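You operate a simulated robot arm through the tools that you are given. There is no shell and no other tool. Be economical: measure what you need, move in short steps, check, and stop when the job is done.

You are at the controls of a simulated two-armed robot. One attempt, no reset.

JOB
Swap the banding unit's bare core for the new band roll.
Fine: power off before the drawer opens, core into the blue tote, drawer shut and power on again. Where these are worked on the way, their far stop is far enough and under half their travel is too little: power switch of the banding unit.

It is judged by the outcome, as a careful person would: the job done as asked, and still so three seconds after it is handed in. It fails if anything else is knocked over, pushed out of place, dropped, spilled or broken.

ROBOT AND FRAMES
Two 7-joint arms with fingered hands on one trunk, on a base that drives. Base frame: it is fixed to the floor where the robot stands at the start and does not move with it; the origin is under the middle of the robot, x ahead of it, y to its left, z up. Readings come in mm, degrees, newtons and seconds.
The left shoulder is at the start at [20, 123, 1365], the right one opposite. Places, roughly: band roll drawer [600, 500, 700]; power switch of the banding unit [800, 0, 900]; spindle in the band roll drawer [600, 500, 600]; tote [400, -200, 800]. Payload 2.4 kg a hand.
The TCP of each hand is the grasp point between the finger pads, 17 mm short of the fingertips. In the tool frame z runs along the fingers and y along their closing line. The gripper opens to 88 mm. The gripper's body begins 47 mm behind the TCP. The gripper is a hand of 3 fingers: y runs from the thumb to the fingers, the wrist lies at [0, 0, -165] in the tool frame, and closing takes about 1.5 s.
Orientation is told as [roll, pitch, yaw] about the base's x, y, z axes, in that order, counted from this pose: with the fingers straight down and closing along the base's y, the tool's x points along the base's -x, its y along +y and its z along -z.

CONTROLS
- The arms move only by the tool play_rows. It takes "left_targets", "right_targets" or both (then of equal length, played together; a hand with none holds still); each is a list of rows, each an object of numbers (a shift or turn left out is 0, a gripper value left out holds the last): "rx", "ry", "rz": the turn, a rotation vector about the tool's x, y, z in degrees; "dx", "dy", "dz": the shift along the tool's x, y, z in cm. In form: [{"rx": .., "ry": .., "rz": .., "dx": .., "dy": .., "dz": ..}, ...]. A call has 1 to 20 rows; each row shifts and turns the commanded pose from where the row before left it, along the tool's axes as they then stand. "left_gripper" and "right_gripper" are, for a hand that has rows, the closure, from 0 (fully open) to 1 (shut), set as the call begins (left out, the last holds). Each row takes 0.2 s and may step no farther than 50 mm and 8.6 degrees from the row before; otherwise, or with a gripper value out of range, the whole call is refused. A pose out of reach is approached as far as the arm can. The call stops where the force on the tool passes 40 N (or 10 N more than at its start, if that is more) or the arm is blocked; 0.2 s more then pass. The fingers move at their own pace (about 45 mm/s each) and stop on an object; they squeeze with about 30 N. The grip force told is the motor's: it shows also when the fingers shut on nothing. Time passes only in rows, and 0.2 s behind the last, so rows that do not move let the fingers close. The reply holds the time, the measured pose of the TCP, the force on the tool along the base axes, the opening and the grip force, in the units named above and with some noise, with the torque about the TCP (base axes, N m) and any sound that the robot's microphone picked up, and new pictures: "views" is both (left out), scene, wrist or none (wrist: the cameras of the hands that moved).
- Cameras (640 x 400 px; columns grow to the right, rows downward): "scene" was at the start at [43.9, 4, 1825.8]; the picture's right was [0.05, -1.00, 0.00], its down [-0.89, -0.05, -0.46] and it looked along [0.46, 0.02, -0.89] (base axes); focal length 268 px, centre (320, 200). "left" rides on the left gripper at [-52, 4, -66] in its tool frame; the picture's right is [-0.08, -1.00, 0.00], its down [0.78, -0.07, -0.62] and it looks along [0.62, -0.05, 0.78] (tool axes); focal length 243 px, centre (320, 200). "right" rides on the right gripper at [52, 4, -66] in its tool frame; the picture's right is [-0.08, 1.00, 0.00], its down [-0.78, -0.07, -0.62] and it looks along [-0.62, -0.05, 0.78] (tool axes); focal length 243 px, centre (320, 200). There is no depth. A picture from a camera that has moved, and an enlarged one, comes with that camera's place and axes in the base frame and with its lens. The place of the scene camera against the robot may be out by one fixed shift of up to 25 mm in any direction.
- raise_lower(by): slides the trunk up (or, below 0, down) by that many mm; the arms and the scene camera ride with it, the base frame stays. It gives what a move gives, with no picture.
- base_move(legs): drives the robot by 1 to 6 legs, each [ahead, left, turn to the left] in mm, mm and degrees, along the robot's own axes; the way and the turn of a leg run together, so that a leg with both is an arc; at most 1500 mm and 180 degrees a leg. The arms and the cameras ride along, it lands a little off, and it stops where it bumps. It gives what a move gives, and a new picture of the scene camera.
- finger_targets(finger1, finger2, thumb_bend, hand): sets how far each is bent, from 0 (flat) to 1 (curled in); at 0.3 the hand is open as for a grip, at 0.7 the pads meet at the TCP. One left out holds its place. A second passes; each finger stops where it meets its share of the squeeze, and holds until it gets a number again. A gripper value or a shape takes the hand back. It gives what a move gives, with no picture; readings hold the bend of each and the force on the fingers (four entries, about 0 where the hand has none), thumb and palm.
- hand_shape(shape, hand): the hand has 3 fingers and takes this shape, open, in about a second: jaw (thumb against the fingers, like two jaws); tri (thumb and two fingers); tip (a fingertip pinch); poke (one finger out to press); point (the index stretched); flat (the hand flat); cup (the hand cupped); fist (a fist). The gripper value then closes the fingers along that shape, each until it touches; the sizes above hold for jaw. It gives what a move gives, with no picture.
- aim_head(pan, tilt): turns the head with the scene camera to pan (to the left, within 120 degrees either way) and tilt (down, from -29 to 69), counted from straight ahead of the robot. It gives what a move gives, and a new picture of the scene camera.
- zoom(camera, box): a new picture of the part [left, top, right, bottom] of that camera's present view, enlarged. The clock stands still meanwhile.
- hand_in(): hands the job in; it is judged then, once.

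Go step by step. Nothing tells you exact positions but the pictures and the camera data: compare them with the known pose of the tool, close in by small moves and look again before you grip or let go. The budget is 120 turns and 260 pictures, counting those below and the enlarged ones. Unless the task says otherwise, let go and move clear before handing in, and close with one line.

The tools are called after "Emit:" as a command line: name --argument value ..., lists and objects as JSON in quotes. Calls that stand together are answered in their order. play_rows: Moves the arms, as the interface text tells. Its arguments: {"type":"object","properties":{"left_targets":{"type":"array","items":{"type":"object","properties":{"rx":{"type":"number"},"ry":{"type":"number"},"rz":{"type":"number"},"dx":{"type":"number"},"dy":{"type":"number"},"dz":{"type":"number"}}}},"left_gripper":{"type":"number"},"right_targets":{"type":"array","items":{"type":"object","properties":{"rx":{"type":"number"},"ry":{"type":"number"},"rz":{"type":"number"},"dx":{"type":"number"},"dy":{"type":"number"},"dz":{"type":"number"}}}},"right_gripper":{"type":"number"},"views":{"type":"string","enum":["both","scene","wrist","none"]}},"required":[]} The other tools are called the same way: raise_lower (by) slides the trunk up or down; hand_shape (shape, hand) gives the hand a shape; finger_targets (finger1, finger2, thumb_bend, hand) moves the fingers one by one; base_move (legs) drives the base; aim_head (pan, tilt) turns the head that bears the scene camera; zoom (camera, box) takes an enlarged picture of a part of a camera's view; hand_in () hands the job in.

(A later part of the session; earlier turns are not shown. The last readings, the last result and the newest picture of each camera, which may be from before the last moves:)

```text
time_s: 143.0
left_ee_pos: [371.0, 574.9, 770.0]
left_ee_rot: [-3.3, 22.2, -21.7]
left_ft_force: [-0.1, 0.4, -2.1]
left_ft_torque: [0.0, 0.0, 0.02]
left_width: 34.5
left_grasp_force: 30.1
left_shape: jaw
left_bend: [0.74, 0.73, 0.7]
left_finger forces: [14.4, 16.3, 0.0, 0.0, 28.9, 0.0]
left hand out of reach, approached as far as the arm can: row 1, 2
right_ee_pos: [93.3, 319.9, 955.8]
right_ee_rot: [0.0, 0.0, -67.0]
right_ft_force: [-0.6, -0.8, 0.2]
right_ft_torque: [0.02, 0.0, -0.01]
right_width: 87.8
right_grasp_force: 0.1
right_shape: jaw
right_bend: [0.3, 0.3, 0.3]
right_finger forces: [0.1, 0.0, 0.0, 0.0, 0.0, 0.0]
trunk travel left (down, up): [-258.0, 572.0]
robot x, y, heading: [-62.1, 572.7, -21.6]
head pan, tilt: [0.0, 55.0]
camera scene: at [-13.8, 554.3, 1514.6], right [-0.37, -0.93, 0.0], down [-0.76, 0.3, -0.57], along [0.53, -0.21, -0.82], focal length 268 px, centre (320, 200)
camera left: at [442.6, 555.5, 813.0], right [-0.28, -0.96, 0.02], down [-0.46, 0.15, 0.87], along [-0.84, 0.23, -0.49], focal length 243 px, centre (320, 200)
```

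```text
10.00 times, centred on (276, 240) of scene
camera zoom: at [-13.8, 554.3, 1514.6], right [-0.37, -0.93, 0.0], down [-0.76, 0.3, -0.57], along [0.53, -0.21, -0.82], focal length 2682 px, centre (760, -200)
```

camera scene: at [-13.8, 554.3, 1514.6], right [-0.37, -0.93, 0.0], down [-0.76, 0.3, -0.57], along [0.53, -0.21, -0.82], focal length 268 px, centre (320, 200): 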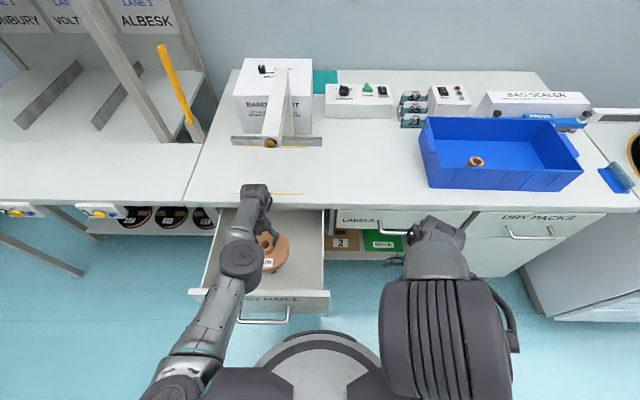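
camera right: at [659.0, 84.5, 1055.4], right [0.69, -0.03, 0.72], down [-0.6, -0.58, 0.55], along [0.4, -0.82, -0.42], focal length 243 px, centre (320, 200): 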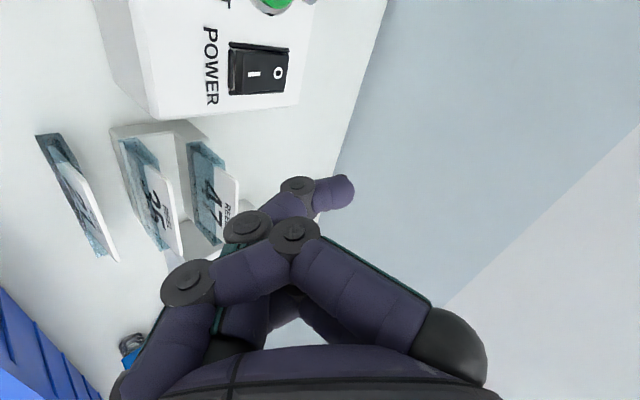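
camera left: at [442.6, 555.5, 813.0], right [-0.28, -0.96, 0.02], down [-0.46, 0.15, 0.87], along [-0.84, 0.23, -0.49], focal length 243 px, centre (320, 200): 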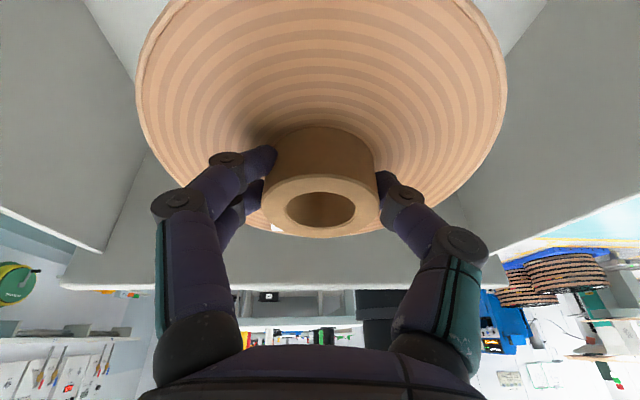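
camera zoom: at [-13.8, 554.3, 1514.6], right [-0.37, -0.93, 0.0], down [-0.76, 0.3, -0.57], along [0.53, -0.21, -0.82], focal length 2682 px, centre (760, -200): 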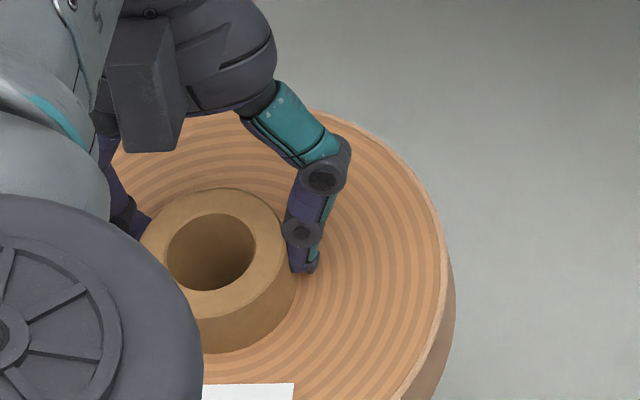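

The roll has shifted in the grip and is now over-tilted. Reducing the hand tilt by 8° and checking again.

Emit:
play_rows --left_targets '[{"ry": -5, "rx": -1}, {"ry": -5, "rx": -1}, {}]' --views "wrist"

Emit:
zoom --camera "scene" --box '[244, 220, 308, 260]'

```text
time_s: 143.8
left_ee_pos: [396.0, 564.7, 763.3]
left_ee_rot: [-1.0, 12.1, -21.4]
left_ft_force: [0.0, 0.1, -2.2]
left_ft_torque: [-0.01, -0.05, 0.02]
left_width: 34.7
left_grasp_force: 29.9
left_shape: jaw
left_bend: [0.74, 0.73, 0.7]
left_finger forces: [14.0, 16.5, 0.0, 0.0, 28.8, 0.1]
left hand out of reach, approached as far as the arm can: row 1, 2
right_ee_pos: [91.8, 319.5, 955.7]
right_ee_rot: [0.0, 0.1, -67.0]
right_ft_force: [-0.2, -0.1, 0.4]
right_ft_torque: [-0.01, 0.01, 0.02]
right_width: 88.0
right_grasp_force: 0.0
right_shape: jaw
right_bend: [0.3, 0.3, 0.3]
right_finger forces: [0.0, 0.0, 0.0, 0.0, 0.0, 0.1]
trunk travel left (down, up): [-258.0, 572.0]
robot x, y, heading: [-61.6, 575.6, -21.7]
head pan, tilt: [0.0, 55.0]
camera left: at [459.4, 545.5, 817.2], right [-0.28, -0.96, 0.0], down [-0.61, 0.18, 0.77], along [-0.74, 0.22, -0.64], focal length 243 px, centre (320, 200)
```

left: 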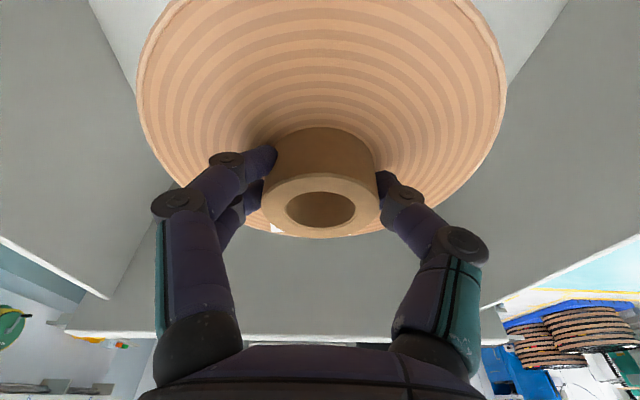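

```text
10.00 times, centred on (276, 240) of scene
camera zoom: at [-13.9, 554.2, 1514.6], right [-0.37, -0.93, 0.0], down [-0.76, 0.3, -0.57], along [0.53, -0.21, -0.82], focal length 2682 px, centre (760, -200)
```

zoom: 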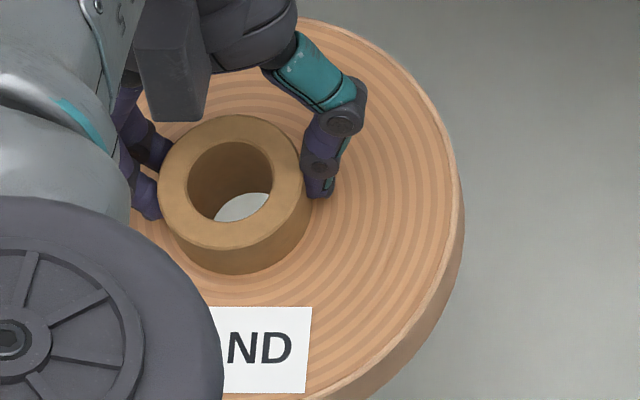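

At 12° the roll leans the other way by about 6°, so about 17° is level. Setting that and moving back over the spindle.

Emit:
play_rows --left_targets '[{"ry": 4.5}, {"dx": 1.25, "dz": 0.36}, {"dx": 1.25, "dz": 0.36}, {"dx": 1.25, "dz": 0.36}, {}]' --views "none"

Emit:
zoom --camera "scene" --box '[244, 225, 308, 265]'

```text
time_s: 145.0
left_ee_pos: [380.9, 563.4, 760.0]
left_ee_rot: [-1.1, 16.6, -21.6]
left_ft_force: [-0.7, -0.4, -2.1]
left_ft_torque: [0.02, -0.01, -0.02]
left_width: 34.2
left_grasp_force: 30.1
left_shape: jaw
left_bend: [0.74, 0.73, 0.7]
left_finger forces: [14.1, 16.5, 0.0, 0.0, 28.8, 0.1]
left hand out of reach, approached as far as the arm can: row 1, 2, 3, 4
right_ee_pos: [92.0, 320.3, 955.5]
right_ee_rot: [0.0, 0.0, -67.1]
right_ft_force: [0.3, 0.3, 0.2]
right_ft_torque: [0.01, 0.02, -0.01]
right_width: 87.9
right_grasp_force: 0.1
right_shape: jaw
right_bend: [0.3, 0.3, 0.3]
right_finger forces: [0.0, 0.0, 0.1, 0.0, 0.0, 0.1]
trunk travel left (down, up): [-258.0, 572.0]
robot x, y, heading: [-63.9, 572.2, -21.7]
head pan, tilt: [0.0, 55.0]
```

```text
10.00 times, centred on (276, 245) of scene
camera zoom: at [-13.9, 554.2, 1514.6], right [-0.37, -0.93, 0.0], down [-0.76, 0.3, -0.57], along [0.53, -0.21, -0.82], focal length 2682 px, centre (760, -250)
```

zoom: 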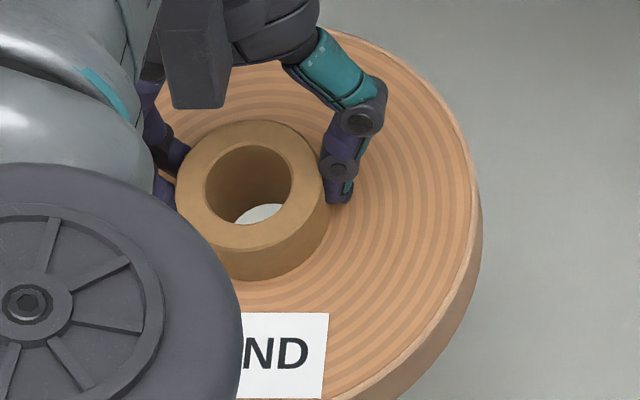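

The arm is at a joint limit here, so I'll keep it frozen and position with the base, then lower with the trunk — no arm kinematics needed.

Emit:
base_move --legs '[[-25, 6, 0]]'

Emit:
raise_lower --by -46

Emit:
zoom --camera "scene" --box '[252, 230, 300, 260]'

```text
time_s: 145.8
left_ee_pos: [358.6, 578.1, 758.9]
left_ee_rot: [-1.1, 16.6, -21.5]
left_ft_force: [0.3, -0.9, -2.2]
left_ft_torque: [0.02, -0.03, 0.01]
left_width: 34.3
left_grasp_force: 29.8
left_shape: jaw
left_bend: [0.74, 0.73, 0.7]
left_finger forces: [14.2, 16.5, 0.0, 0.0, 28.7, 0.0]
right_ee_pos: [69.1, 335.5, 955.4]
right_ee_rot: [0.1, 0.0, -67.0]
right_ft_force: [-0.2, 0.9, 0.0]
right_ft_torque: [0.0, 0.0, 0.03]
right_width: 87.9
right_grasp_force: 0.2
right_shape: jaw
right_bend: [0.3, 0.3, 0.3]
right_finger forces: [0.0, 0.0, 0.0, 0.1, 0.0, 0.0]
trunk travel left (down, up): [-258.0, 572.0]
robot x, y, heading: [-83.1, 584.0, -21.4]
head pan, tilt: [0.0, 55.0]
camera scene: at [-36.1, 569.7, 1514.7], right [-0.37, -0.93, 0.0], down [-0.76, 0.3, -0.57], along [0.53, -0.21, -0.82], focal length 268 px, centre (320, 200)
```

scene: 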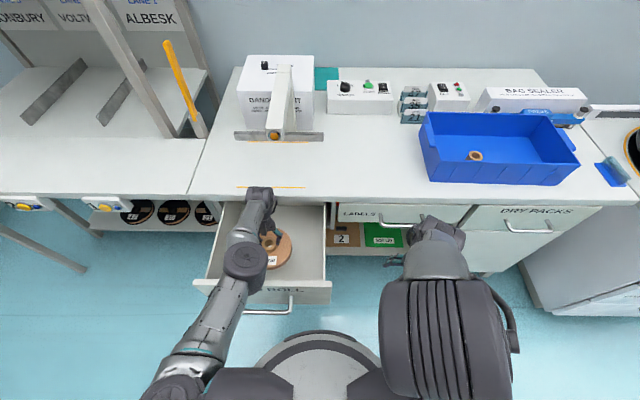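

```text
time_s: 146.7
left_ee_pos: [358.5, 577.7, 712.3]
left_ee_rot: [-1.1, 16.6, -21.4]
left_ft_force: [0.8, 0.1, -1.8]
left_ft_torque: [0.02, -0.01, 0.02]
left_width: 34.5
left_grasp_force: 30.3
left_shape: jaw
left_bend: [0.74, 0.73, 0.7]
left_finger forces: [14.1, 16.4, 0.0, 0.0, 28.7, 0.0]
right_ee_pos: [69.6, 333.8, 908.9]
right_ee_rot: [0.0, 0.0, -67.0]
right_ft_force: [1.2, 0.4, -0.2]
right_ft_torque: [0.01, 0.02, 0.02]
right_width: 88.2
right_grasp_force: 0.0
right_shape: jaw
right_bend: [0.3, 0.3, 0.3]
right_finger forces: [0.0, 0.0, 0.0, 0.0, 0.0, 0.0]
trunk travel left (down, up): [-212.0, 618.0]
robot x, y, heading: [-83.9, 589.9, -21.5]
head pan, tilt: [0.0, 55.0]
```

```text
13.33 times, centred on (276, 245) of scene
camera zoom: at [-35.3, 569.1, 1468.6], right [-0.37, -0.93, 0.0], down [-0.76, 0.3, -0.57], along [0.53, -0.21, -0.82], focal length 3576 px, centre (907, -400)
```

zoom: 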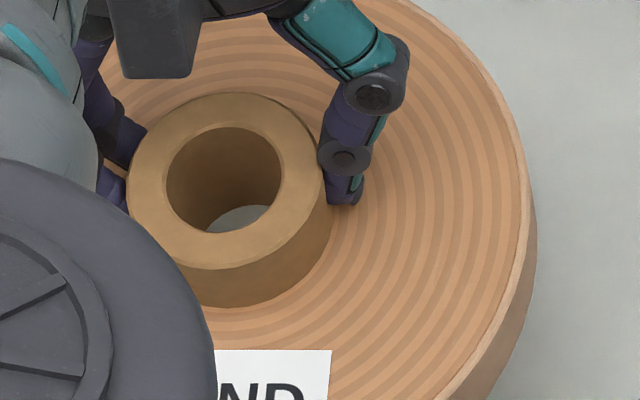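

Lowering 14 mm with the trunk and checking force and view.

Emit:
raise_lower --by -14

Emit:
zoom --camera "scene" --box '[252, 230, 300, 260]'

```text
time_s: 147.3
left_ee_pos: [358.8, 579.5, 698.2]
left_ee_rot: [-1.1, 16.7, -21.5]
left_ft_force: [0.2, 0.3, -1.6]
left_ft_torque: [-0.01, -0.02, 0.01]
left_width: 34.3
left_grasp_force: 29.4
left_shape: jaw
left_bend: [0.74, 0.73, 0.7]
left_finger forces: [14.2, 16.5, 0.0, 0.0, 28.8, 0.0]
right_ee_pos: [69.8, 334.0, 895.1]
right_ee_rot: [0.1, 0.0, -66.9]
right_ft_force: [0.5, 0.2, 0.5]
right_ft_torque: [0.0, -0.02, -0.02]
right_width: 87.8
right_grasp_force: 0.1
right_shape: jaw
right_bend: [0.3, 0.3, 0.3]
right_finger forces: [0.0, 0.0, 0.0, 0.0, 0.0, 0.0]
trunk travel left (down, up): [-198.0, 632.0]
robot x, y, heading: [-83.2, 589.7, -21.6]
head pan, tilt: [0.0, 55.0]
```

```text
13.33 times, centred on (276, 245) of scene
camera zoom: at [-35.3, 569.1, 1454.6], right [-0.37, -0.93, 0.0], down [-0.76, 0.3, -0.57], along [0.53, -0.21, -0.82], focal length 3576 px, centre (907, -400)
```

zoom: 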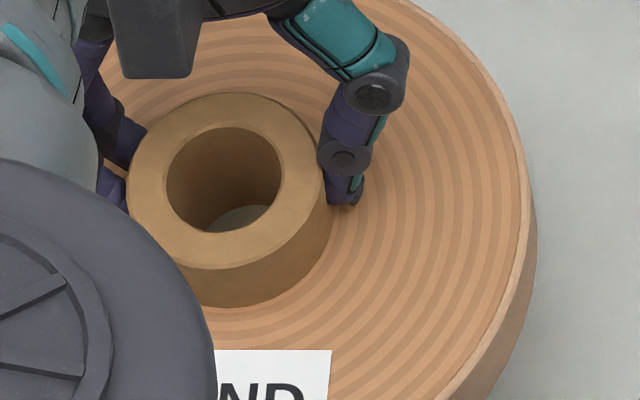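

No contact so far. Lowering another 12 mm.

Emit:
raise_lower --by -12

Emit:
zoom --camera "scene" --box '[252, 230, 300, 260]'

```text
time_s: 147.9
left_ee_pos: [358.6, 577.4, 687.2]
left_ee_rot: [-1.1, 16.6, -21.5]
left_ft_force: [-1.2, 0.7, -1.9]
left_ft_torque: [0.02, -0.02, 0.0]
left_width: 34.6
left_grasp_force: 30.2
left_shape: jaw
left_bend: [0.74, 0.73, 0.7]
left_finger forces: [13.5, 16.6, 0.0, 0.0, 28.6, 0.0]
right_ee_pos: [70.7, 334.2, 883.5]
right_ee_rot: [0.1, 0.0, -67.0]
right_ft_force: [-0.1, -1.1, 0.0]
right_ft_torque: [0.0, -0.04, -0.02]
right_width: 87.9
right_grasp_force: 0.0
right_shape: jaw
right_bend: [0.3, 0.3, 0.3]
right_finger forces: [0.0, 0.1, 0.0, 0.1, 0.0, 0.1]
trunk travel left (down, up): [-186.0, 644.0]
robot x, y, heading: [-83.6, 589.8, -21.5]
head pan, tilt: [0.0, 55.0]
```

```text
13.33 times, centred on (276, 245) of scene
camera zoom: at [-35.4, 569.2, 1442.6], right [-0.37, -0.93, 0.0], down [-0.76, 0.3, -0.57], along [0.53, -0.21, -0.82], focal length 3576 px, centre (907, -400)
```

zoom: 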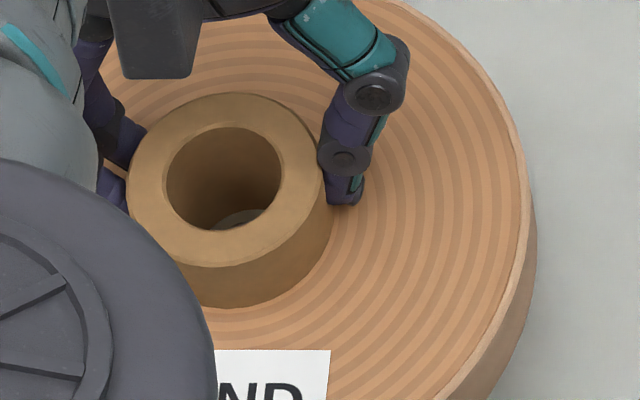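

A hint of the tip appears in the hole and the force is still low. Another 12 mm.

Emit:
raise_lower --by -12

Emit:
zoom --camera "scene" --box '[258, 234, 290, 254]'

```text
time_s: 148.6
left_ee_pos: [358.5, 579.4, 675.3]
left_ee_rot: [-1.1, 16.6, -21.4]
left_ft_force: [-2.3, 1.0, -1.9]
left_ft_torque: [0.03, 0.04, 0.04]
left_width: 34.2
left_grasp_force: 29.9
left_shape: jaw
left_bend: [0.74, 0.73, 0.7]
left_finger forces: [13.3, 16.7, 0.0, 0.1, 28.3, 0.1]
right_ee_pos: [69.4, 333.8, 870.6]
right_ee_rot: [0.0, 0.0, -67.0]
right_ft_force: [0.2, -0.1, 1.4]
right_ft_torque: [-0.04, -0.01, 0.03]
right_width: 87.9
right_grasp_force: 0.1
right_shape: jaw
right_bend: [0.3, 0.3, 0.3]
right_finger forces: [0.1, 0.0, 0.1, 0.1, 0.1, 0.1]
trunk travel left (down, up): [-174.0, 656.0]
robot x, y, heading: [-84.3, 587.8, -21.4]
head pan, tilt: [0.0, 55.0]
```

```text
16.00 times, centred on (274, 244) of scene
camera zoom: at [-35.5, 569.2, 1430.6], right [-0.37, -0.93, 0.0], down [-0.76, 0.3, -0.57], along [0.53, -0.21, -0.82], focal length 4291 px, centre (1056, -504)
```

zoom: 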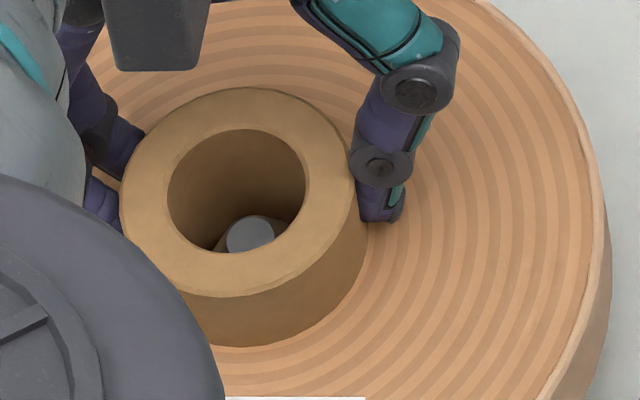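

The spindle is clearly inside the hub hole. Continuing down.

Emit:
raise_lower --by -15

Emit:
zoom --camera "scene" --box '[252, 230, 300, 260]'

```text
time_s: 149.2
left_ee_pos: [358.8, 578.7, 659.0]
left_ee_rot: [-1.0, 16.7, -21.5]
left_ft_force: [-2.1, 0.7, -3.1]
left_ft_torque: [-0.02, -0.02, 0.0]
left_width: 34.4
left_grasp_force: 29.9
left_shape: jaw
left_bend: [0.74, 0.73, 0.7]
left_finger forces: [13.7, 16.7, 0.0, 0.0, 28.3, 0.1]
right_ee_pos: [70.8, 333.1, 857.3]
right_ee_rot: [-0.1, 0.0, -67.0]
right_ft_force: [-0.6, -0.4, 0.2]
right_ft_torque: [0.0, 0.0, -0.01]
right_width: 88.0
right_grasp_force: 0.1
right_shape: jaw
right_bend: [0.3, 0.3, 0.3]
right_finger forces: [0.0, 0.0, 0.1, 0.1, 0.1, 0.1]
trunk travel left (down, up): [-159.0, 671.0]
robot x, y, heading: [-84.7, 589.5, -21.7]
head pan, tilt: [0.0, 55.0]
```

```text
13.33 times, centred on (276, 245) of scene
camera zoom: at [-35.4, 569.2, 1415.6], right [-0.37, -0.93, 0.0], down [-0.76, 0.3, -0.57], along [0.53, -0.21, -0.82], focal length 3576 px, centre (907, -400)
```

zoom: 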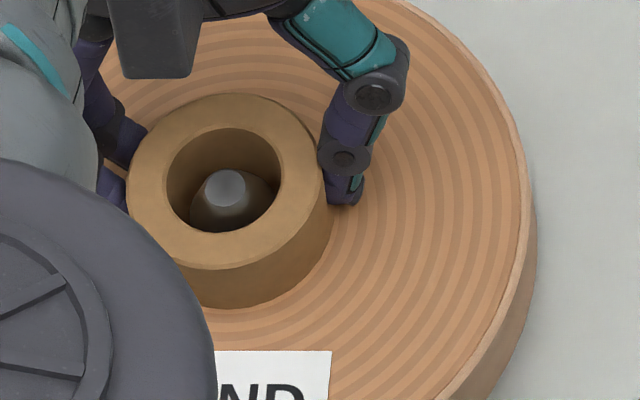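

Well engaged. A few more mm until it touches down.

Emit:
raise_lower --by -10

Emit:
raise_lower --by -5

```text
time_s: 149.8
left_ee_pos: [359.4, 579.2, 650.3]
left_ee_rot: [-1.2, 16.7, -21.5]
left_ft_force: [-1.2, 0.9, -0.6]
left_ft_torque: [-0.05, 0.01, 0.03]
left_width: 34.5
left_grasp_force: 30.2
left_shape: jaw
left_bend: [0.74, 0.73, 0.7]
left_finger forces: [13.8, 16.5, 0.1, 0.1, 28.7, 0.0]
right_ee_pos: [69.7, 333.9, 845.7]
right_ee_rot: [0.0, 0.0, -67.0]
right_ft_force: [0.2, 0.7, -0.1]
right_ft_torque: [0.03, 0.02, 0.0]
right_width: 88.0
right_grasp_force: 0.1
right_shape: jaw
right_bend: [0.3, 0.3, 0.3]
right_finger forces: [0.0, 0.0, 0.0, 0.0, 0.0, 0.1]
trunk travel left (down, up): [-149.0, 681.0]
robot x, y, heading: [-85.4, 586.1, -21.4]
head pan, tilt: [0.0, 55.0]
```

```text
time_s: 150.3
left_ee_pos: [357.5, 577.7, 647.5]
left_ee_rot: [-1.0, 16.4, -21.5]
left_ft_force: [0.5, -0.7, 31.7]
left_ft_torque: [0.19, 0.01, 0.04]
left_width: 35.3
left_grasp_force: 29.8
left_shape: jaw
left_bend: [0.76, 0.74, 0.7]
left_finger forces: [22.1, 17.2, 0.1, 0.0, 32.0, 0.1]
right_ee_pos: [68.0, 335.1, 841.3]
right_ee_rot: [0.1, 0.0, -67.1]
right_ft_force: [0.0, 0.4, 0.0]
right_ft_torque: [0.03, -0.02, -0.01]
right_width: 87.9
right_grasp_force: 0.1
right_shape: jaw
right_bend: [0.3, 0.3, 0.3]
right_finger forces: [0.0, 0.0, 0.0, 0.0, 0.1, 0.1]
trunk travel left (down, up): [-144.0, 686.0]
robot x, y, heading: [-86.2, 590.3, -21.8]
head pan, tilt: [0.0, 55.0]
```

It's seated on the drawer floor. Easing off 2 mm and opening the hand.

Emit:
raise_lower --by 2

Emit:
play_rows --left_targets '[{}, {}, {}, {}, {}, {}, {}]' --left_gripper 0 --views "wrist"

Emit:
zoom --camera "scene" --box '[240, 225, 304, 265]'

```text
time_s: 150.8
left_ee_pos: [357.9, 577.9, 646.7]
left_ee_rot: [-1.0, 16.5, -21.5]
left_ft_force: [2.7, -0.4, 24.7]
left_ft_torque: [0.05, 0.04, -0.01]
left_width: 35.1
left_grasp_force: 30.0
left_shape: jaw
left_bend: [0.76, 0.74, 0.7]
left_finger forces: [19.0, 17.3, 0.1, 0.0, 31.3, 0.0]
right_ee_pos: [69.8, 333.6, 843.8]
right_ee_rot: [0.2, 0.0, -67.0]
right_ft_force: [-0.3, 1.0, -0.5]
right_ft_torque: [-0.04, 0.01, 0.03]
right_width: 87.9
right_grasp_force: 0.0
right_shape: jaw
right_bend: [0.3, 0.3, 0.3]
right_finger forces: [0.1, 0.0, 0.0, 0.0, 0.0, 0.0]
trunk travel left (down, up): [-146.0, 684.0]
robot x, y, heading: [-82.8, 586.9, -21.6]
head pan, tilt: [0.0, 55.0]
```

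```text
time_s: 152.4
left_ee_pos: [357.9, 578.3, 647.6]
left_ee_rot: [-1.0, 16.4, -21.5]
left_ft_force: [-0.4, -4.3, 35.1]
left_ft_torque: [0.54, -0.42, -0.07]
left_width: 73.7
left_grasp_force: 0.1
left_shape: jaw
left_bend: [0.73, 0.3, 0.3]
left_finger forces: [37.2, 0.0, 0.1, 0.0, 0.0, 0.1]
right_ee_pos: [69.1, 334.2, 842.4]
right_ee_rot: [0.1, 0.0, -67.1]
right_ft_force: [-0.4, -0.2, 0.4]
right_ft_torque: [0.02, 0.01, 0.03]
right_width: 88.2
right_grasp_force: 0.0
right_shape: jaw
right_bend: [0.3, 0.3, 0.3]
right_finger forces: [0.0, 0.0, 0.1, 0.1, 0.1, 0.0]
trunk travel left (down, up): [-146.0, 684.0]
robot x, y, heading: [-79.7, 587.3, -21.7]
head pan, tilt: [0.0, 55.0]
camera left: at [423.9, 558.1, 697.0], right [-0.29, -0.96, -0.01], down [-0.55, 0.16, 0.82], along [-0.78, 0.24, -0.58], focal length 243 px, centre (320, 200)
```

left: 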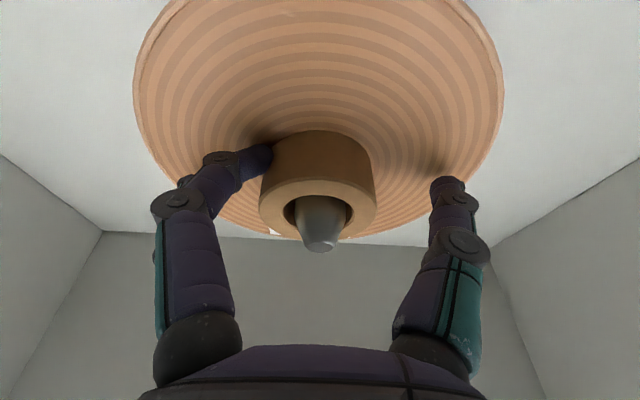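

```text
10.00 times, centred on (272, 245) of scene
camera zoom: at [-38.6, 568.6, 1402.8], right [-0.37, -0.93, 0.0], down [-0.76, 0.3, -0.58], along [0.54, -0.21, -0.82], focal length 2682 px, centre (800, -250)
```

zoom: 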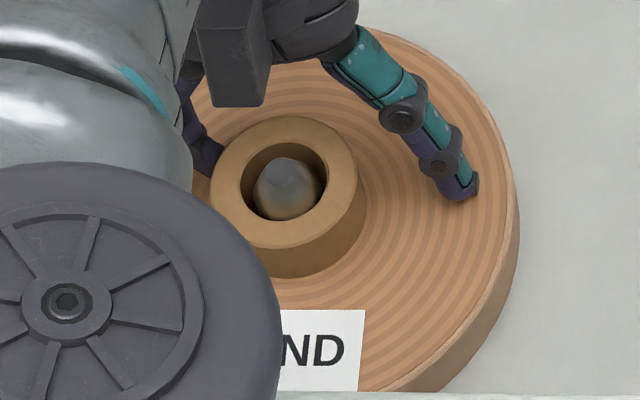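

The roll is on the spindle. One finger is still pressed on the disc, so I'll raise slowly to free it.

Emit:
raise_lower --by 8

Emit:
play_rows --left_targets '[{}, {}, {}, {}]' --left_gripper 0 --views "wrist"

```text
time_s: 153.0
left_ee_pos: [358.0, 580.1, 652.4]
left_ee_rot: [-1.1, 16.7, -21.5]
left_ft_force: [-0.5, 0.1, -0.2]
left_ft_torque: [0.02, -0.02, 0.01]
left_width: 88.0
left_grasp_force: 0.0
left_shape: jaw
left_bend: [0.3, 0.3, 0.3]
left_finger forces: [0.1, 0.0, 0.0, 0.0, 0.1, 0.0]
right_ee_pos: [70.9, 333.5, 851.0]
right_ee_rot: [0.0, 0.0, -67.0]
right_ft_force: [0.1, 0.1, -0.5]
right_ft_torque: [0.03, 0.02, 0.0]
right_width: 88.1
right_grasp_force: 0.0
right_shape: jaw
right_bend: [0.3, 0.3, 0.3]
right_finger forces: [0.0, 0.0, 0.0, 0.1, 0.0, 0.0]
trunk travel left (down, up): [-154.0, 676.0]
robot x, y, heading: [-84.0, 589.1, -21.6]
head pan, tilt: [0.0, 55.0]
```

```text
time_s: 154.0
left_ee_pos: [358.3, 579.0, 654.1]
left_ee_rot: [-1.0, 16.6, -21.5]
left_ft_force: [-0.7, 0.1, 0.0]
left_ft_torque: [-0.01, 0.01, 0.0]
left_width: 87.9
left_grasp_force: 0.0
left_shape: jaw
left_bend: [0.3, 0.3, 0.3]
left_finger forces: [0.1, 0.0, 0.0, 0.0, 0.0, 0.0]
right_ee_pos: [69.5, 334.2, 852.6]
right_ee_rot: [0.0, 0.1, -66.9]
right_ft_force: [-0.7, 0.1, 0.2]
right_ft_torque: [-0.02, 0.03, -0.02]
right_width: 87.8
right_grasp_force: 0.1
right_shape: jaw
right_bend: [0.3, 0.3, 0.3]
right_finger forces: [0.0, 0.1, 0.0, 0.0, 0.0, 0.1]
trunk travel left (down, up): [-154.0, 676.0]
robot x, y, heading: [-84.8, 584.2, -21.6]
head pan, tilt: [0.0, 55.0]
camera left: at [425.1, 558.3, 703.1], right [-0.29, -0.96, -0.01], down [-0.55, 0.16, 0.82], along [-0.78, 0.24, -0.57], focal length 243 px, centre (320, 200)
```

left: 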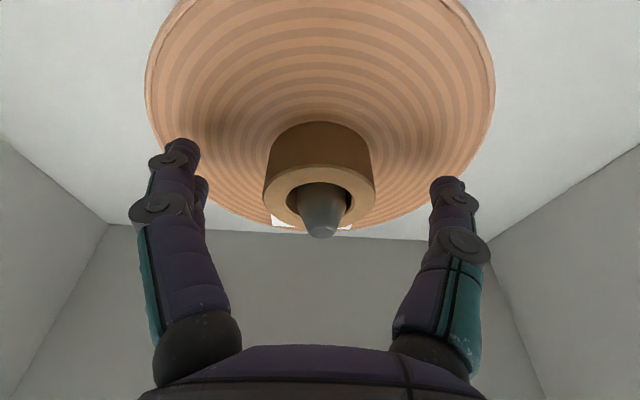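

Free. Raising straight up out of the drawer.

Emit:
raise_lower --by 270

Emit:
aim_head --pan 0 --tilt 60

Emit:
zoom --camera "left" --box '[120, 0, 520, 250]'

```text
time_s: 156.7
left_ee_pos: [357.9, 578.8, 924.4]
left_ee_rot: [-1.1, 16.7, -21.6]
left_ft_force: [-0.5, 0.2, 0.4]
left_ft_torque: [0.02, 0.0, 0.0]
left_width: 87.9
left_grasp_force: 0.0
left_shape: jaw
left_bend: [0.3, 0.3, 0.3]
left_finger forces: [0.0, 0.1, 0.0, 0.0, 0.0, 0.1]
right_ee_pos: [70.7, 334.5, 1121.4]
right_ee_rot: [0.0, 0.0, -67.0]
right_ft_force: [0.8, 0.1, -1.7]
right_ft_torque: [0.02, -0.02, 0.01]
right_width: 88.1
right_grasp_force: 0.1
right_shape: jaw
right_bend: [0.3, 0.3, 0.3]
right_finger forces: [0.1, 0.0, 0.0, 0.0, 0.0, 0.0]
trunk travel left (down, up): [-424.0, 406.0]
robot x, y, heading: [-83.3, 589.5, -21.6]
head pan, tilt: [0.0, 55.0]
```

```text
time_s: 157.4
left_ee_pos: [359.8, 578.2, 923.6]
left_ee_rot: [-1.1, 16.5, -21.5]
left_ft_force: [0.0, -0.1, -0.4]
left_ft_torque: [0.01, -0.03, 0.01]
left_width: 88.1
left_grasp_force: 0.1
left_shape: jaw
left_bend: [0.3, 0.3, 0.3]
left_finger forces: [0.0, 0.0, 0.1, 0.0, 0.1, 0.0]
right_ee_pos: [70.8, 335.2, 1120.1]
right_ee_rot: [0.0, 0.0, -67.0]
right_ft_force: [0.1, -0.7, -0.4]
right_ft_torque: [0.0, -0.01, 0.02]
right_width: 87.9
right_grasp_force: 0.0
right_shape: jaw
right_bend: [0.3, 0.3, 0.3]
right_finger forces: [0.0, 0.0, 0.1, 0.1, 0.0, 0.0]
trunk travel left (down, up): [-424.0, 406.0]
robot x, y, heading: [-81.5, 586.0, -21.7]
head pan, tilt: [0.0, 60.0]
camera scene: at [-40.4, 571.1, 1674.6], right [-0.37, -0.93, 0.0], down [-0.81, 0.32, -0.5], along [0.46, -0.18, -0.87], focal length 268 px, centre (320, 200)
```

scene: 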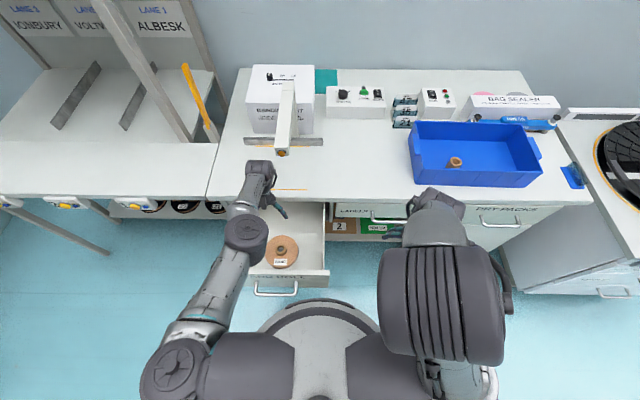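

```text
1.60 times, centred on (320, 125) of left
camera zoom: at [425.2, 558.4, 973.1], right [-0.29, -0.96, -0.01], down [-0.55, 0.16, 0.82], along [-0.78, 0.24, -0.57], focal length 388 px, centre (320, 320)
```

zoom: 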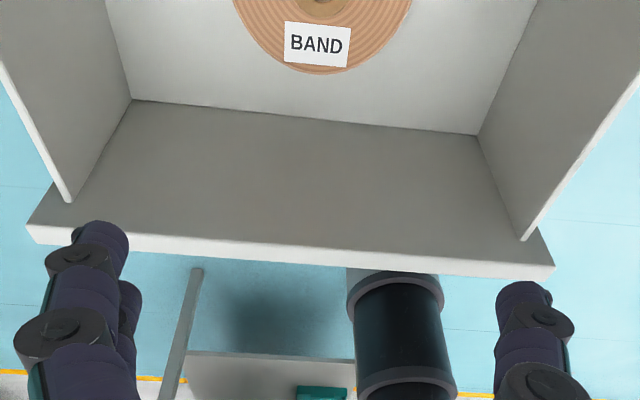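

The roll lies flat on the spindle. Now I'll back off, return the left hand to the forward-pointing pose and push the drawer shut.

Emit:
base_move --legs '[[-200, 0, 0]]'

Emit:
play_rows --left_targets '[{"ry": -5.5}, {"ry": -5.5, "dz": -4}, {"ry": -5.5, "dz": -4}, {"dz": -4}, {"dz": -2.7, "dx": 2}, {"ry": -8}, {"ry": -8}, {"ry": -8}, {"ry": -8}, {"ry": -8}, {"ry": -8}, {"ry": -8}, {"ry": -8}, {"ry": -8}, {"ry": -8}, {"ry": -8}, {"ry": -2}]' --views "none"

Emit:
play_rows --left_targets '[{"rz": -8}, {"rz": -8}, {"rz": -8}, {"rz": -8}, {"rz": -8}, {"rz": -8}, {"rz": -8}, {"rz": -8}, {"rz": -8}, {"rz": -8}, {"rz": -8}, {"rz": -2}]' --left_gripper 1 --views "scene"

```text
time_s: 159.0
left_ee_pos: [171.2, 653.1, 924.2]
left_ee_rot: [-1.1, 16.7, -21.6]
left_ft_force: [-0.7, -0.2, -0.7]
left_ft_torque: [-0.01, 0.02, 0.02]
left_width: 87.8
left_grasp_force: 0.0
left_shape: jaw
left_bend: [0.3, 0.3, 0.3]
left_finger forces: [0.0, 0.0, 0.1, 0.1, 0.0, 0.0]
right_ee_pos: [-115.4, 408.2, 1121.4]
right_ee_rot: [0.0, -0.1, -67.1]
right_ft_force: [-0.1, 0.4, 0.5]
right_ft_torque: [0.0, 0.0, -0.04]
right_width: 87.9
right_grasp_force: 0.0
right_shape: jaw
right_bend: [0.3, 0.3, 0.3]
right_finger forces: [0.0, 0.0, 0.0, 0.1, 0.1, 0.1]
trunk travel left (down, up): [-424.0, 406.0]
robot x, y, heading: [-271.0, 660.4, -21.5]
head pan, tilt: [0.0, 60.0]
camera scene: at [-227.6, 645.4, 1674.6], right [-0.37, -0.93, 0.0], down [-0.8, 0.32, -0.5], along [0.47, -0.19, -0.87], focal length 268 px, centre (320, 200)
```

scene: 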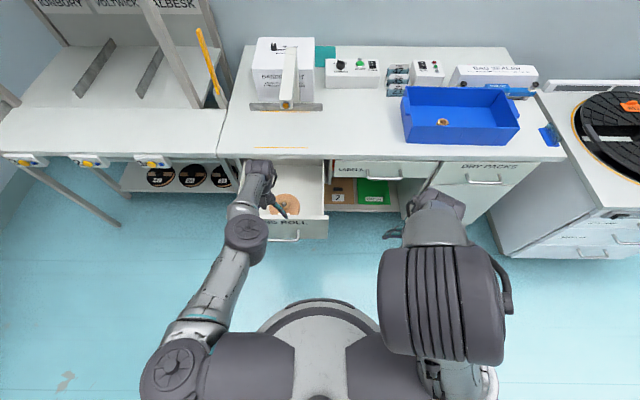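

```text
time_s: 162.6
left_ee_pos: [365.6, 568.9, 1057.0]
left_ee_rot: [-0.5, -78.5, -17.8]
left_ft_force: [0.1, -0.2, 0.0]
left_ft_torque: [0.02, -0.02, 0.01]
left_width: 87.8
left_grasp_force: 0.0
left_shape: jaw
left_bend: [0.3, 0.3, 0.3]
left_finger forces: [0.1, 0.0, 0.0, 0.0, 0.0, 0.0]
left hand out of reach, approached as far as the arm can: row 1, 2, 3, 5, 6, 7, 8, 9, 10, 11, 12, 13, 14, 15, 16
right_ee_pos: [-116.4, 406.8, 1120.3]
right_ee_rot: [0.0, 0.0, -67.1]
right_ft_force: [0.3, -0.5, -0.5]
right_ft_torque: [-0.02, 0.02, 0.02]
right_width: 87.9
right_grasp_force: 0.0
right_shape: jaw
right_bend: [0.3, 0.3, 0.3]
right_finger forces: [0.0, 0.1, 0.0, 0.0, 0.0, 0.0]
trunk travel left (down, up): [-424.0, 406.0]
robot x, y, heading: [-270.9, 665.3, -21.6]
head pan, tilt: [0.0, 60.0]
```

```text
time_s: 165.2
left_ee_pos: [363.9, 568.8, 1057.4]
left_ee_rot: [-78.4, 0.3, 71.9]
left_ft_force: [-0.7, 0.2, -0.3]
left_ft_torque: [-0.01, 0.02, -0.01]
left_width: 0.0
left_grasp_force: 30.2
left_shape: jaw
left_bend: [0.69, 0.69, 0.8]
left_finger forces: [0.1, 0.0, 0.0, 0.0, 0.1, 0.0]
right_ee_pos: [-116.2, 408.0, 1120.4]
right_ee_rot: [0.0, 0.0, -67.1]
right_ft_force: [-0.2, 0.3, -0.6]
right_ft_torque: [-0.03, 0.03, 0.03]
right_width: 87.7
right_grasp_force: 0.0
right_shape: jaw
right_bend: [0.3, 0.3, 0.3]
right_finger forces: [0.0, 0.0, 0.0, 0.0, 0.0, 0.0]
trunk travel left (down, up): [-424.0, 406.0]
robot x, y, heading: [-267.3, 664.7, -21.8]
head pan, tilt: [0.0, 60.0]
camera scene: at [-226.1, 644.9, 1674.6], right [-0.37, -0.93, 0.0], down [-0.8, 0.32, -0.5], along [0.46, -0.19, -0.87], focal length 268 px, centre (320, 200)
```

scene: 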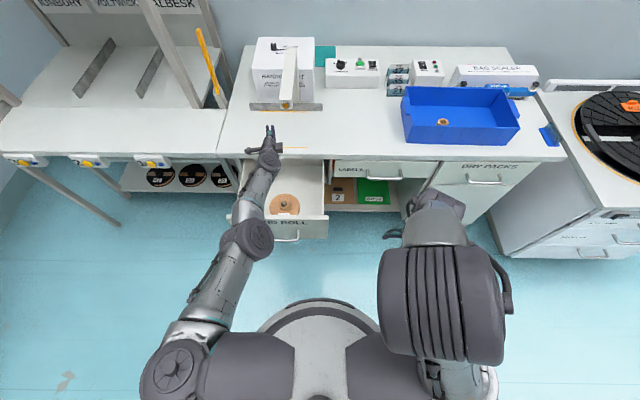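

The arm points forward. I'll retract it, back the base a little, and lower to the drawer front's height.

Emit:
play_rows --left_targets '[{"dz": -4}, {"dz": -4}, {"dz": -4}, {"dz": -4}]' --views "none"

Emit:
base_move --legs '[[-60, 0, 0]]'

Emit:
raise_lower --by -320

Emit:
aim_head --pan 5 --tilt 50

```text
time_s: 166.2
left_ee_pos: [349.8, 548.7, 1044.7]
left_ee_rot: [-78.4, 0.3, 71.6]
left_ft_force: [0.1, -0.4, -0.8]
left_ft_torque: [0.0, 0.01, -0.01]
left_width: 0.1
left_grasp_force: 29.8
left_shape: jaw
left_bend: [0.69, 0.69, 0.8]
left_finger forces: [0.0, 0.1, 0.0, 0.1, 0.1, 0.0]
left hand out of reach, approached as far as the arm can: row 1, 2, 3, 4
right_ee_pos: [-115.5, 408.7, 1120.9]
right_ee_rot: [0.0, 0.0, -67.2]
right_ft_force: [-0.2, 0.4, -0.4]
right_ft_torque: [-0.01, 0.01, 0.01]
right_width: 88.1
right_grasp_force: 0.1
right_shape: jaw
right_bend: [0.3, 0.3, 0.3]
right_finger forces: [0.0, 0.0, 0.0, 0.0, 0.1, 0.1]
trunk travel left (down, up): [-424.0, 406.0]
robot x, y, heading: [-268.7, 658.8, -21.5]
head pan, tilt: [0.0, 60.0]
```

```text
time_s: 167.2
left_ee_pos: [292.3, 572.0, 1046.9]
left_ee_rot: [-78.4, 0.2, 71.8]
left_ft_force: [0.4, 0.2, -0.7]
left_ft_torque: [0.01, 0.0, -0.02]
left_width: 0.0
left_grasp_force: 30.5
left_shape: jaw
left_bend: [0.69, 0.69, 0.8]
left_finger forces: [0.0, 0.1, 0.0, 0.0, 0.0, 0.0]
right_ee_pos: [-174.1, 430.6, 1120.5]
right_ee_rot: [0.0, 0.1, -67.3]
right_ft_force: [-0.4, -0.9, -0.2]
right_ft_torque: [0.03, -0.02, -0.01]
right_width: 88.1
right_grasp_force: 0.1
right_shape: jaw
right_bend: [0.3, 0.3, 0.3]
right_finger forces: [0.1, 0.1, 0.0, 0.1, 0.1, 0.1]
trunk travel left (down, up): [-424.0, 406.0]
robot x, y, heading: [-324.8, 688.3, -21.7]
head pan, tilt: [0.0, 60.0]
camera scene: at [-284.6, 668.2, 1674.6], right [-0.37, -0.93, 0.0], down [-0.8, 0.32, -0.5], along [0.47, -0.19, -0.87], focal length 268 px, centre (320, 200)
```

scene: 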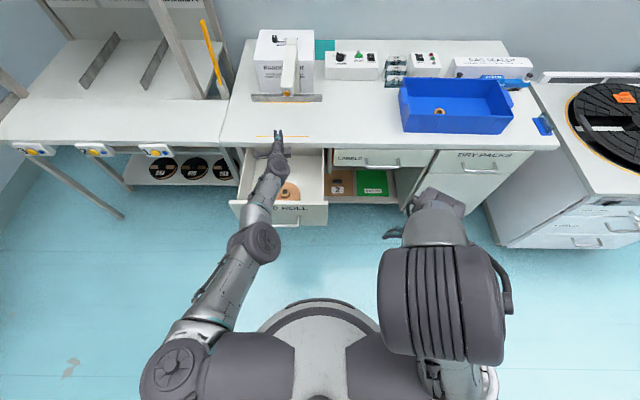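

```text
time_s: 169.5
left_ee_pos: [296.0, 571.8, 792.0]
left_ee_rot: [-79.9, 0.2, 72.0]
left_ft_force: [-3.1, -2.2, 19.1]
left_ft_torque: [0.42, 1.38, 0.21]
left_width: 0.0
left_grasp_force: 29.6
left_shape: jaw
left_bend: [0.69, 0.69, 0.8]
left_finger forces: [0.0, 0.0, 0.0, 0.0, 0.0, 19.0]
right_ee_pos: [-173.0, 430.4, 855.0]
right_ee_rot: [0.0, 0.0, -67.2]
right_ft_force: [-0.2, 0.2, 0.3]
right_ft_torque: [-0.03, 0.0, 0.0]
right_width: 87.9
right_grasp_force: 0.0
right_shape: jaw
right_bend: [0.3, 0.3, 0.3]
right_finger forces: [0.0, 0.1, 0.1, 0.1, 0.0, 0.1]
trunk travel left (down, up): [-159.0, 671.0]
robot x, y, heading: [-323.5, 684.7, -21.7]
head pan, tilt: [0.0, 60.0]
stopped: the force on the tool passed its limit (the readings are from after the stop); the commanded pose is now the measured one
```

```text
time_s: 170.2
left_ee_pos: [296.0, 570.6, 791.8]
left_ee_rot: [-79.7, 0.1, 72.0]
left_ft_force: [0.9, -3.5, 26.6]
left_ft_torque: [0.57, 1.77, 0.18]
left_width: 0.0
left_grasp_force: 30.7
left_shape: jaw
left_bend: [0.69, 0.69, 0.8]
left_finger forces: [0.0, 0.1, 0.1, 0.0, 0.0, 26.9]
right_ee_pos: [-172.7, 430.6, 855.0]
right_ee_rot: [0.1, -0.1, -67.2]
right_ft_force: [0.4, -0.5, 0.3]
right_ft_torque: [-0.01, 0.03, 0.04]
right_width: 88.0
right_grasp_force: 0.0
right_shape: jaw
right_bend: [0.3, 0.3, 0.3]
right_finger forces: [0.0, 0.1, 0.1, 0.0, 0.1, 0.0]
trunk travel left (down, up): [-159.0, 671.0]
robot x, y, heading: [-326.1, 678.9, -21.9]
head pan, tilt: [5.0, 50.0]
camera scene: at [-273.2, 669.7, 1421.6], right [-0.29, -0.96, 0.0], down [-0.73, 0.22, -0.64], along [0.62, -0.19, -0.77], focal length 268 px, centre (320, 200)
```

scene: 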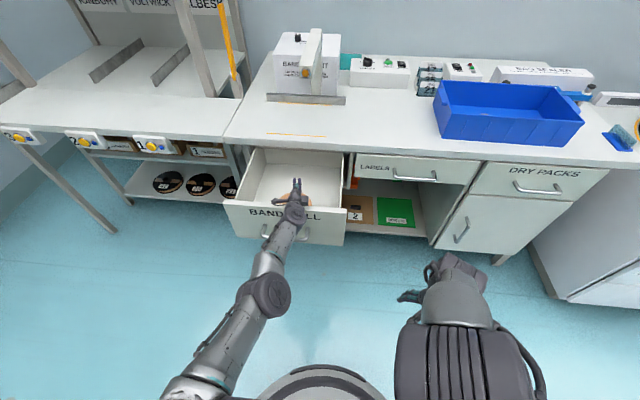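

The retract had fallen short, and the palm came to rest lightly on the drawer front's top edge. Raising at once and backing off.

Emit:
raise_lower --by 60

Emit:
base_move --legs '[[-140, 0, 0]]'

Emit:
raise_lower --by -122

Emit:
zoom --camera "scene" --box '[200, 100, 440, 250]'

```text
time_s: 171.2
left_ee_pos: [296.0, 570.5, 848.0]
left_ee_rot: [-79.5, 0.1, 72.0]
left_ft_force: [-0.8, 0.9, -0.2]
left_ft_torque: [0.01, 0.01, -0.03]
left_width: 0.1
left_grasp_force: 30.0
left_shape: jaw
left_bend: [0.69, 0.69, 0.8]
left_finger forces: [0.0, 0.0, 0.0, 0.0, 0.0, 0.0]
right_ee_pos: [-172.7, 429.1, 915.4]
right_ee_rot: [0.0, 0.0, -67.2]
right_ft_force: [0.0, -0.6, -0.8]
right_ft_torque: [-0.01, -0.03, 0.0]
right_width: 88.0
right_grasp_force: 0.1
right_shape: jaw
right_bend: [0.3, 0.3, 0.3]
right_finger forces: [0.0, 0.0, 0.1, 0.1, 0.1, 0.1]
trunk travel left (down, up): [-219.0, 611.0]
robot x, y, heading: [-323.9, 686.7, -21.9]
head pan, tilt: [5.0, 50.0]
```

```text
time_s: 172.6
left_ee_pos: [168.8, 624.1, 848.8]
left_ee_rot: [-79.7, 0.1, 72.1]
left_ft_force: [0.0, -0.8, 0.5]
left_ft_torque: [0.01, 0.01, 0.01]
left_width: 0.0
left_grasp_force: 30.4
left_shape: jaw
left_bend: [0.69, 0.69, 0.8]
left_finger forces: [0.0, 0.0, 0.0, 0.1, 0.0, 0.0]
right_ee_pos: [-300.0, 481.2, 916.4]
right_ee_rot: [-0.1, 0.0, -67.1]
right_ft_force: [-0.2, 0.0, -0.2]
right_ft_torque: [0.01, 0.02, -0.01]
right_width: 87.9
right_grasp_force: 0.0
right_shape: jaw
right_bend: [0.3, 0.3, 0.3]
right_finger forces: [0.0, 0.0, 0.1, 0.0, 0.1, 0.0]
trunk travel left (down, up): [-219.0, 611.0]
robot x, y, heading: [-452.8, 736.6, -21.7]
head pan, tilt: [5.0, 50.0]
camera scene: at [-399.7, 721.4, 1481.5], right [-0.29, -0.96, 0.0], down [-0.73, 0.22, -0.64], along [0.62, -0.18, -0.77], focal length 268 px, centre (320, 200)
```

scene: 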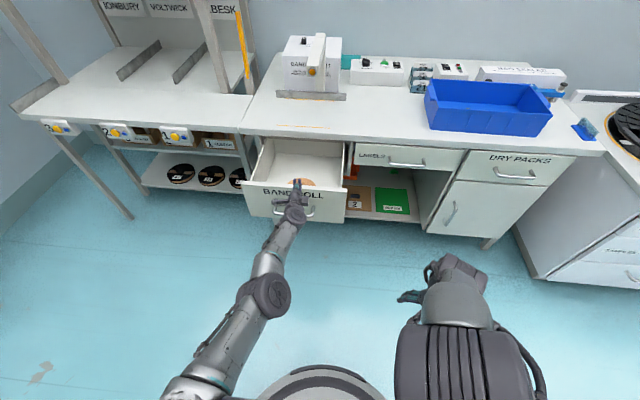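

```text
time_s: 174.1
left_ee_pos: [167.2, 624.7, 727.3]
left_ee_rot: [-79.6, 0.2, 72.1]
left_ft_force: [0.3, 0.4, -0.1]
left_ft_torque: [0.0, -0.01, -0.01]
left_width: 0.0
left_grasp_force: 30.2
left_shape: jaw
left_bend: [0.69, 0.69, 0.8]
left_finger forces: [0.0, 0.0, 0.0, 0.0, 0.0, 0.1]
right_ee_pos: [-300.5, 483.0, 794.8]
right_ee_rot: [0.0, 0.0, -67.1]
right_ft_force: [0.9, 0.3, 0.1]
right_ft_torque: [0.0, 0.02, 0.02]
right_width: 87.9
right_grasp_force: 0.0
right_shape: jaw
right_bend: [0.3, 0.3, 0.3]
right_finger forces: [0.0, 0.0, 0.1, 0.0, 0.0, 0.0]
trunk travel left (down, up): [-97.0, 733.0]
robot x, y, heading: [-454.4, 732.7, -21.8]
head pan, tilt: [5.0, 50.0]
```

```text
2.67 times, centred on (320, 175) of scene
camera zoom: at [-399.2, 721.2, 1359.5], right [-0.29, -0.96, 0.0], down [-0.73, 0.22, -0.64], along [0.62, -0.18, -0.77], focal length 715 px, centre (320, 267)
```

zoom: 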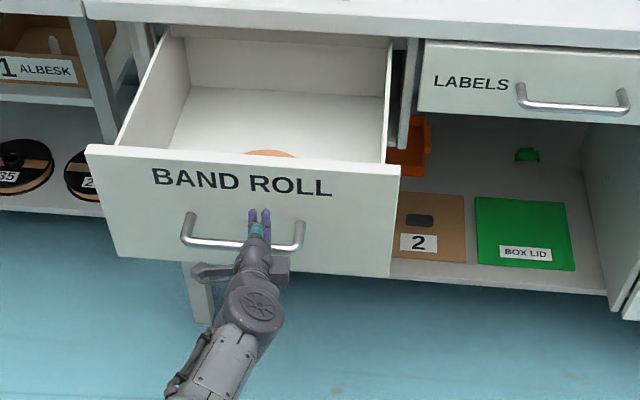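

Fingertips are in front of the panel, just above the bar. Driving forward to push the drawer in.

Emit:
base_move --legs '[[40, 20, 0], [180, 0, 0]]'

```text
time_s: 176.1
left_ee_pos: [382.1, 559.9, 727.0]
left_ee_rot: [-79.5, 0.1, 72.1]
left_ft_force: [-0.4, -0.2, -0.5]
left_ft_torque: [-0.01, -0.02, 0.02]
left_width: 0.2
left_grasp_force: 29.8
left_shape: jaw
left_bend: [0.69, 0.69, 0.8]
left_finger forces: [0.0, 0.0, 0.0, 0.1, 0.1, 0.1]
right_ee_pos: [-85.6, 417.7, 794.1]
right_ee_rot: [-0.1, 0.0, -67.1]
right_ft_force: [0.2, -0.2, -0.9]
right_ft_torque: [0.0, -0.01, 0.03]
right_width: 87.9
right_grasp_force: 0.0
right_shape: jaw
right_bend: [0.3, 0.3, 0.3]
right_finger forces: [0.1, 0.1, 0.0, 0.0, 0.0, 0.1]
trunk travel left (down, up): [-97.0, 733.0]
robot x, y, heading: [-236.7, 668.4, -21.4]
head pan, tilt: [5.0, 50.0]
camera scene: at [-184.4, 657.3, 1359.4], right [-0.29, -0.96, 0.0], down [-0.73, 0.22, -0.64], along [0.62, -0.18, -0.77], focal length 268 px, centre (320, 200)
```

scene: 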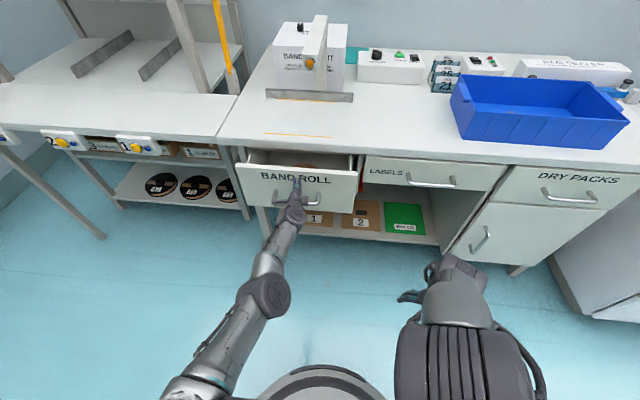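

The drawer is sliding in. Pushing the rest of the way.

Emit:
base_move --legs '[[75, 0, 0]]'

Emit:
zoom --camera "scene" --box '[210, 120, 450, 270]'

```text
time_s: 177.1
left_ee_pos: [454.0, 532.8, 727.4]
left_ee_rot: [-79.5, 0.1, 72.2]
left_ft_force: [-0.9, 0.4, -0.1]
left_ft_torque: [-0.03, 0.03, 0.0]
left_width: 0.0
left_grasp_force: 30.1
left_shape: jaw
left_bend: [0.69, 0.69, 0.8]
left_finger forces: [0.1, 0.0, 0.0, 0.1, 0.0, 0.0]
right_ee_pos: [-14.6, 389.3, 793.8]
right_ee_rot: [0.0, 0.0, -67.1]
right_ft_force: [0.2, 0.7, -0.7]
right_ft_torque: [0.01, -0.01, -0.02]
right_width: 88.0
right_grasp_force: 0.1
right_shape: jaw
right_bend: [0.3, 0.3, 0.3]
right_finger forces: [0.0, 0.0, 0.1, 0.1, 0.0, 0.0]
trunk travel left (down, up): [-97.0, 733.0]
robot x, y, heading: [-168.7, 640.2, -21.5]
head pan, tilt: [5.0, 50.0]
camera scene: at [-113.7, 629.3, 1359.4], right [-0.29, -0.96, 0.0], down [-0.73, 0.22, -0.64], along [0.62, -0.18, -0.77], focal length 268 px, centre (320, 200)
```

scene: 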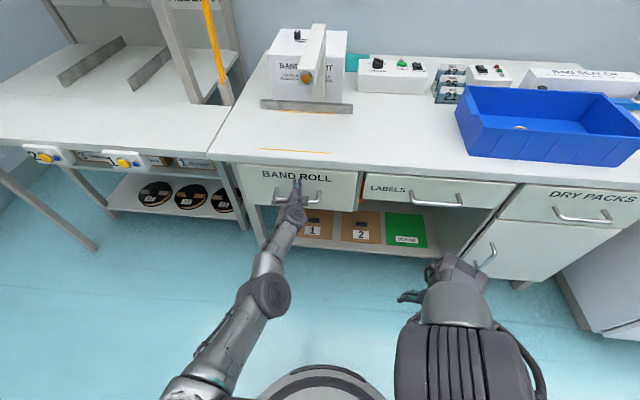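

```text
2.67 times, centred on (330, 195) of scene
camera zoom: at [-113.7, 629.3, 1359.4], right [-0.29, -0.96, 0.0], down [-0.73, 0.22, -0.64], along [0.62, -0.18, -0.77], focal length 715 px, centre (293, 213)
```

zoom: 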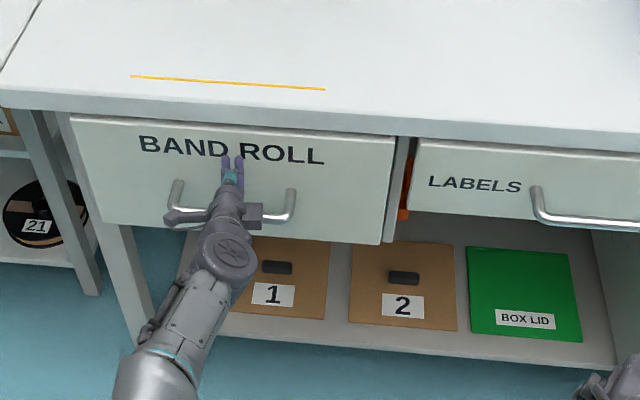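

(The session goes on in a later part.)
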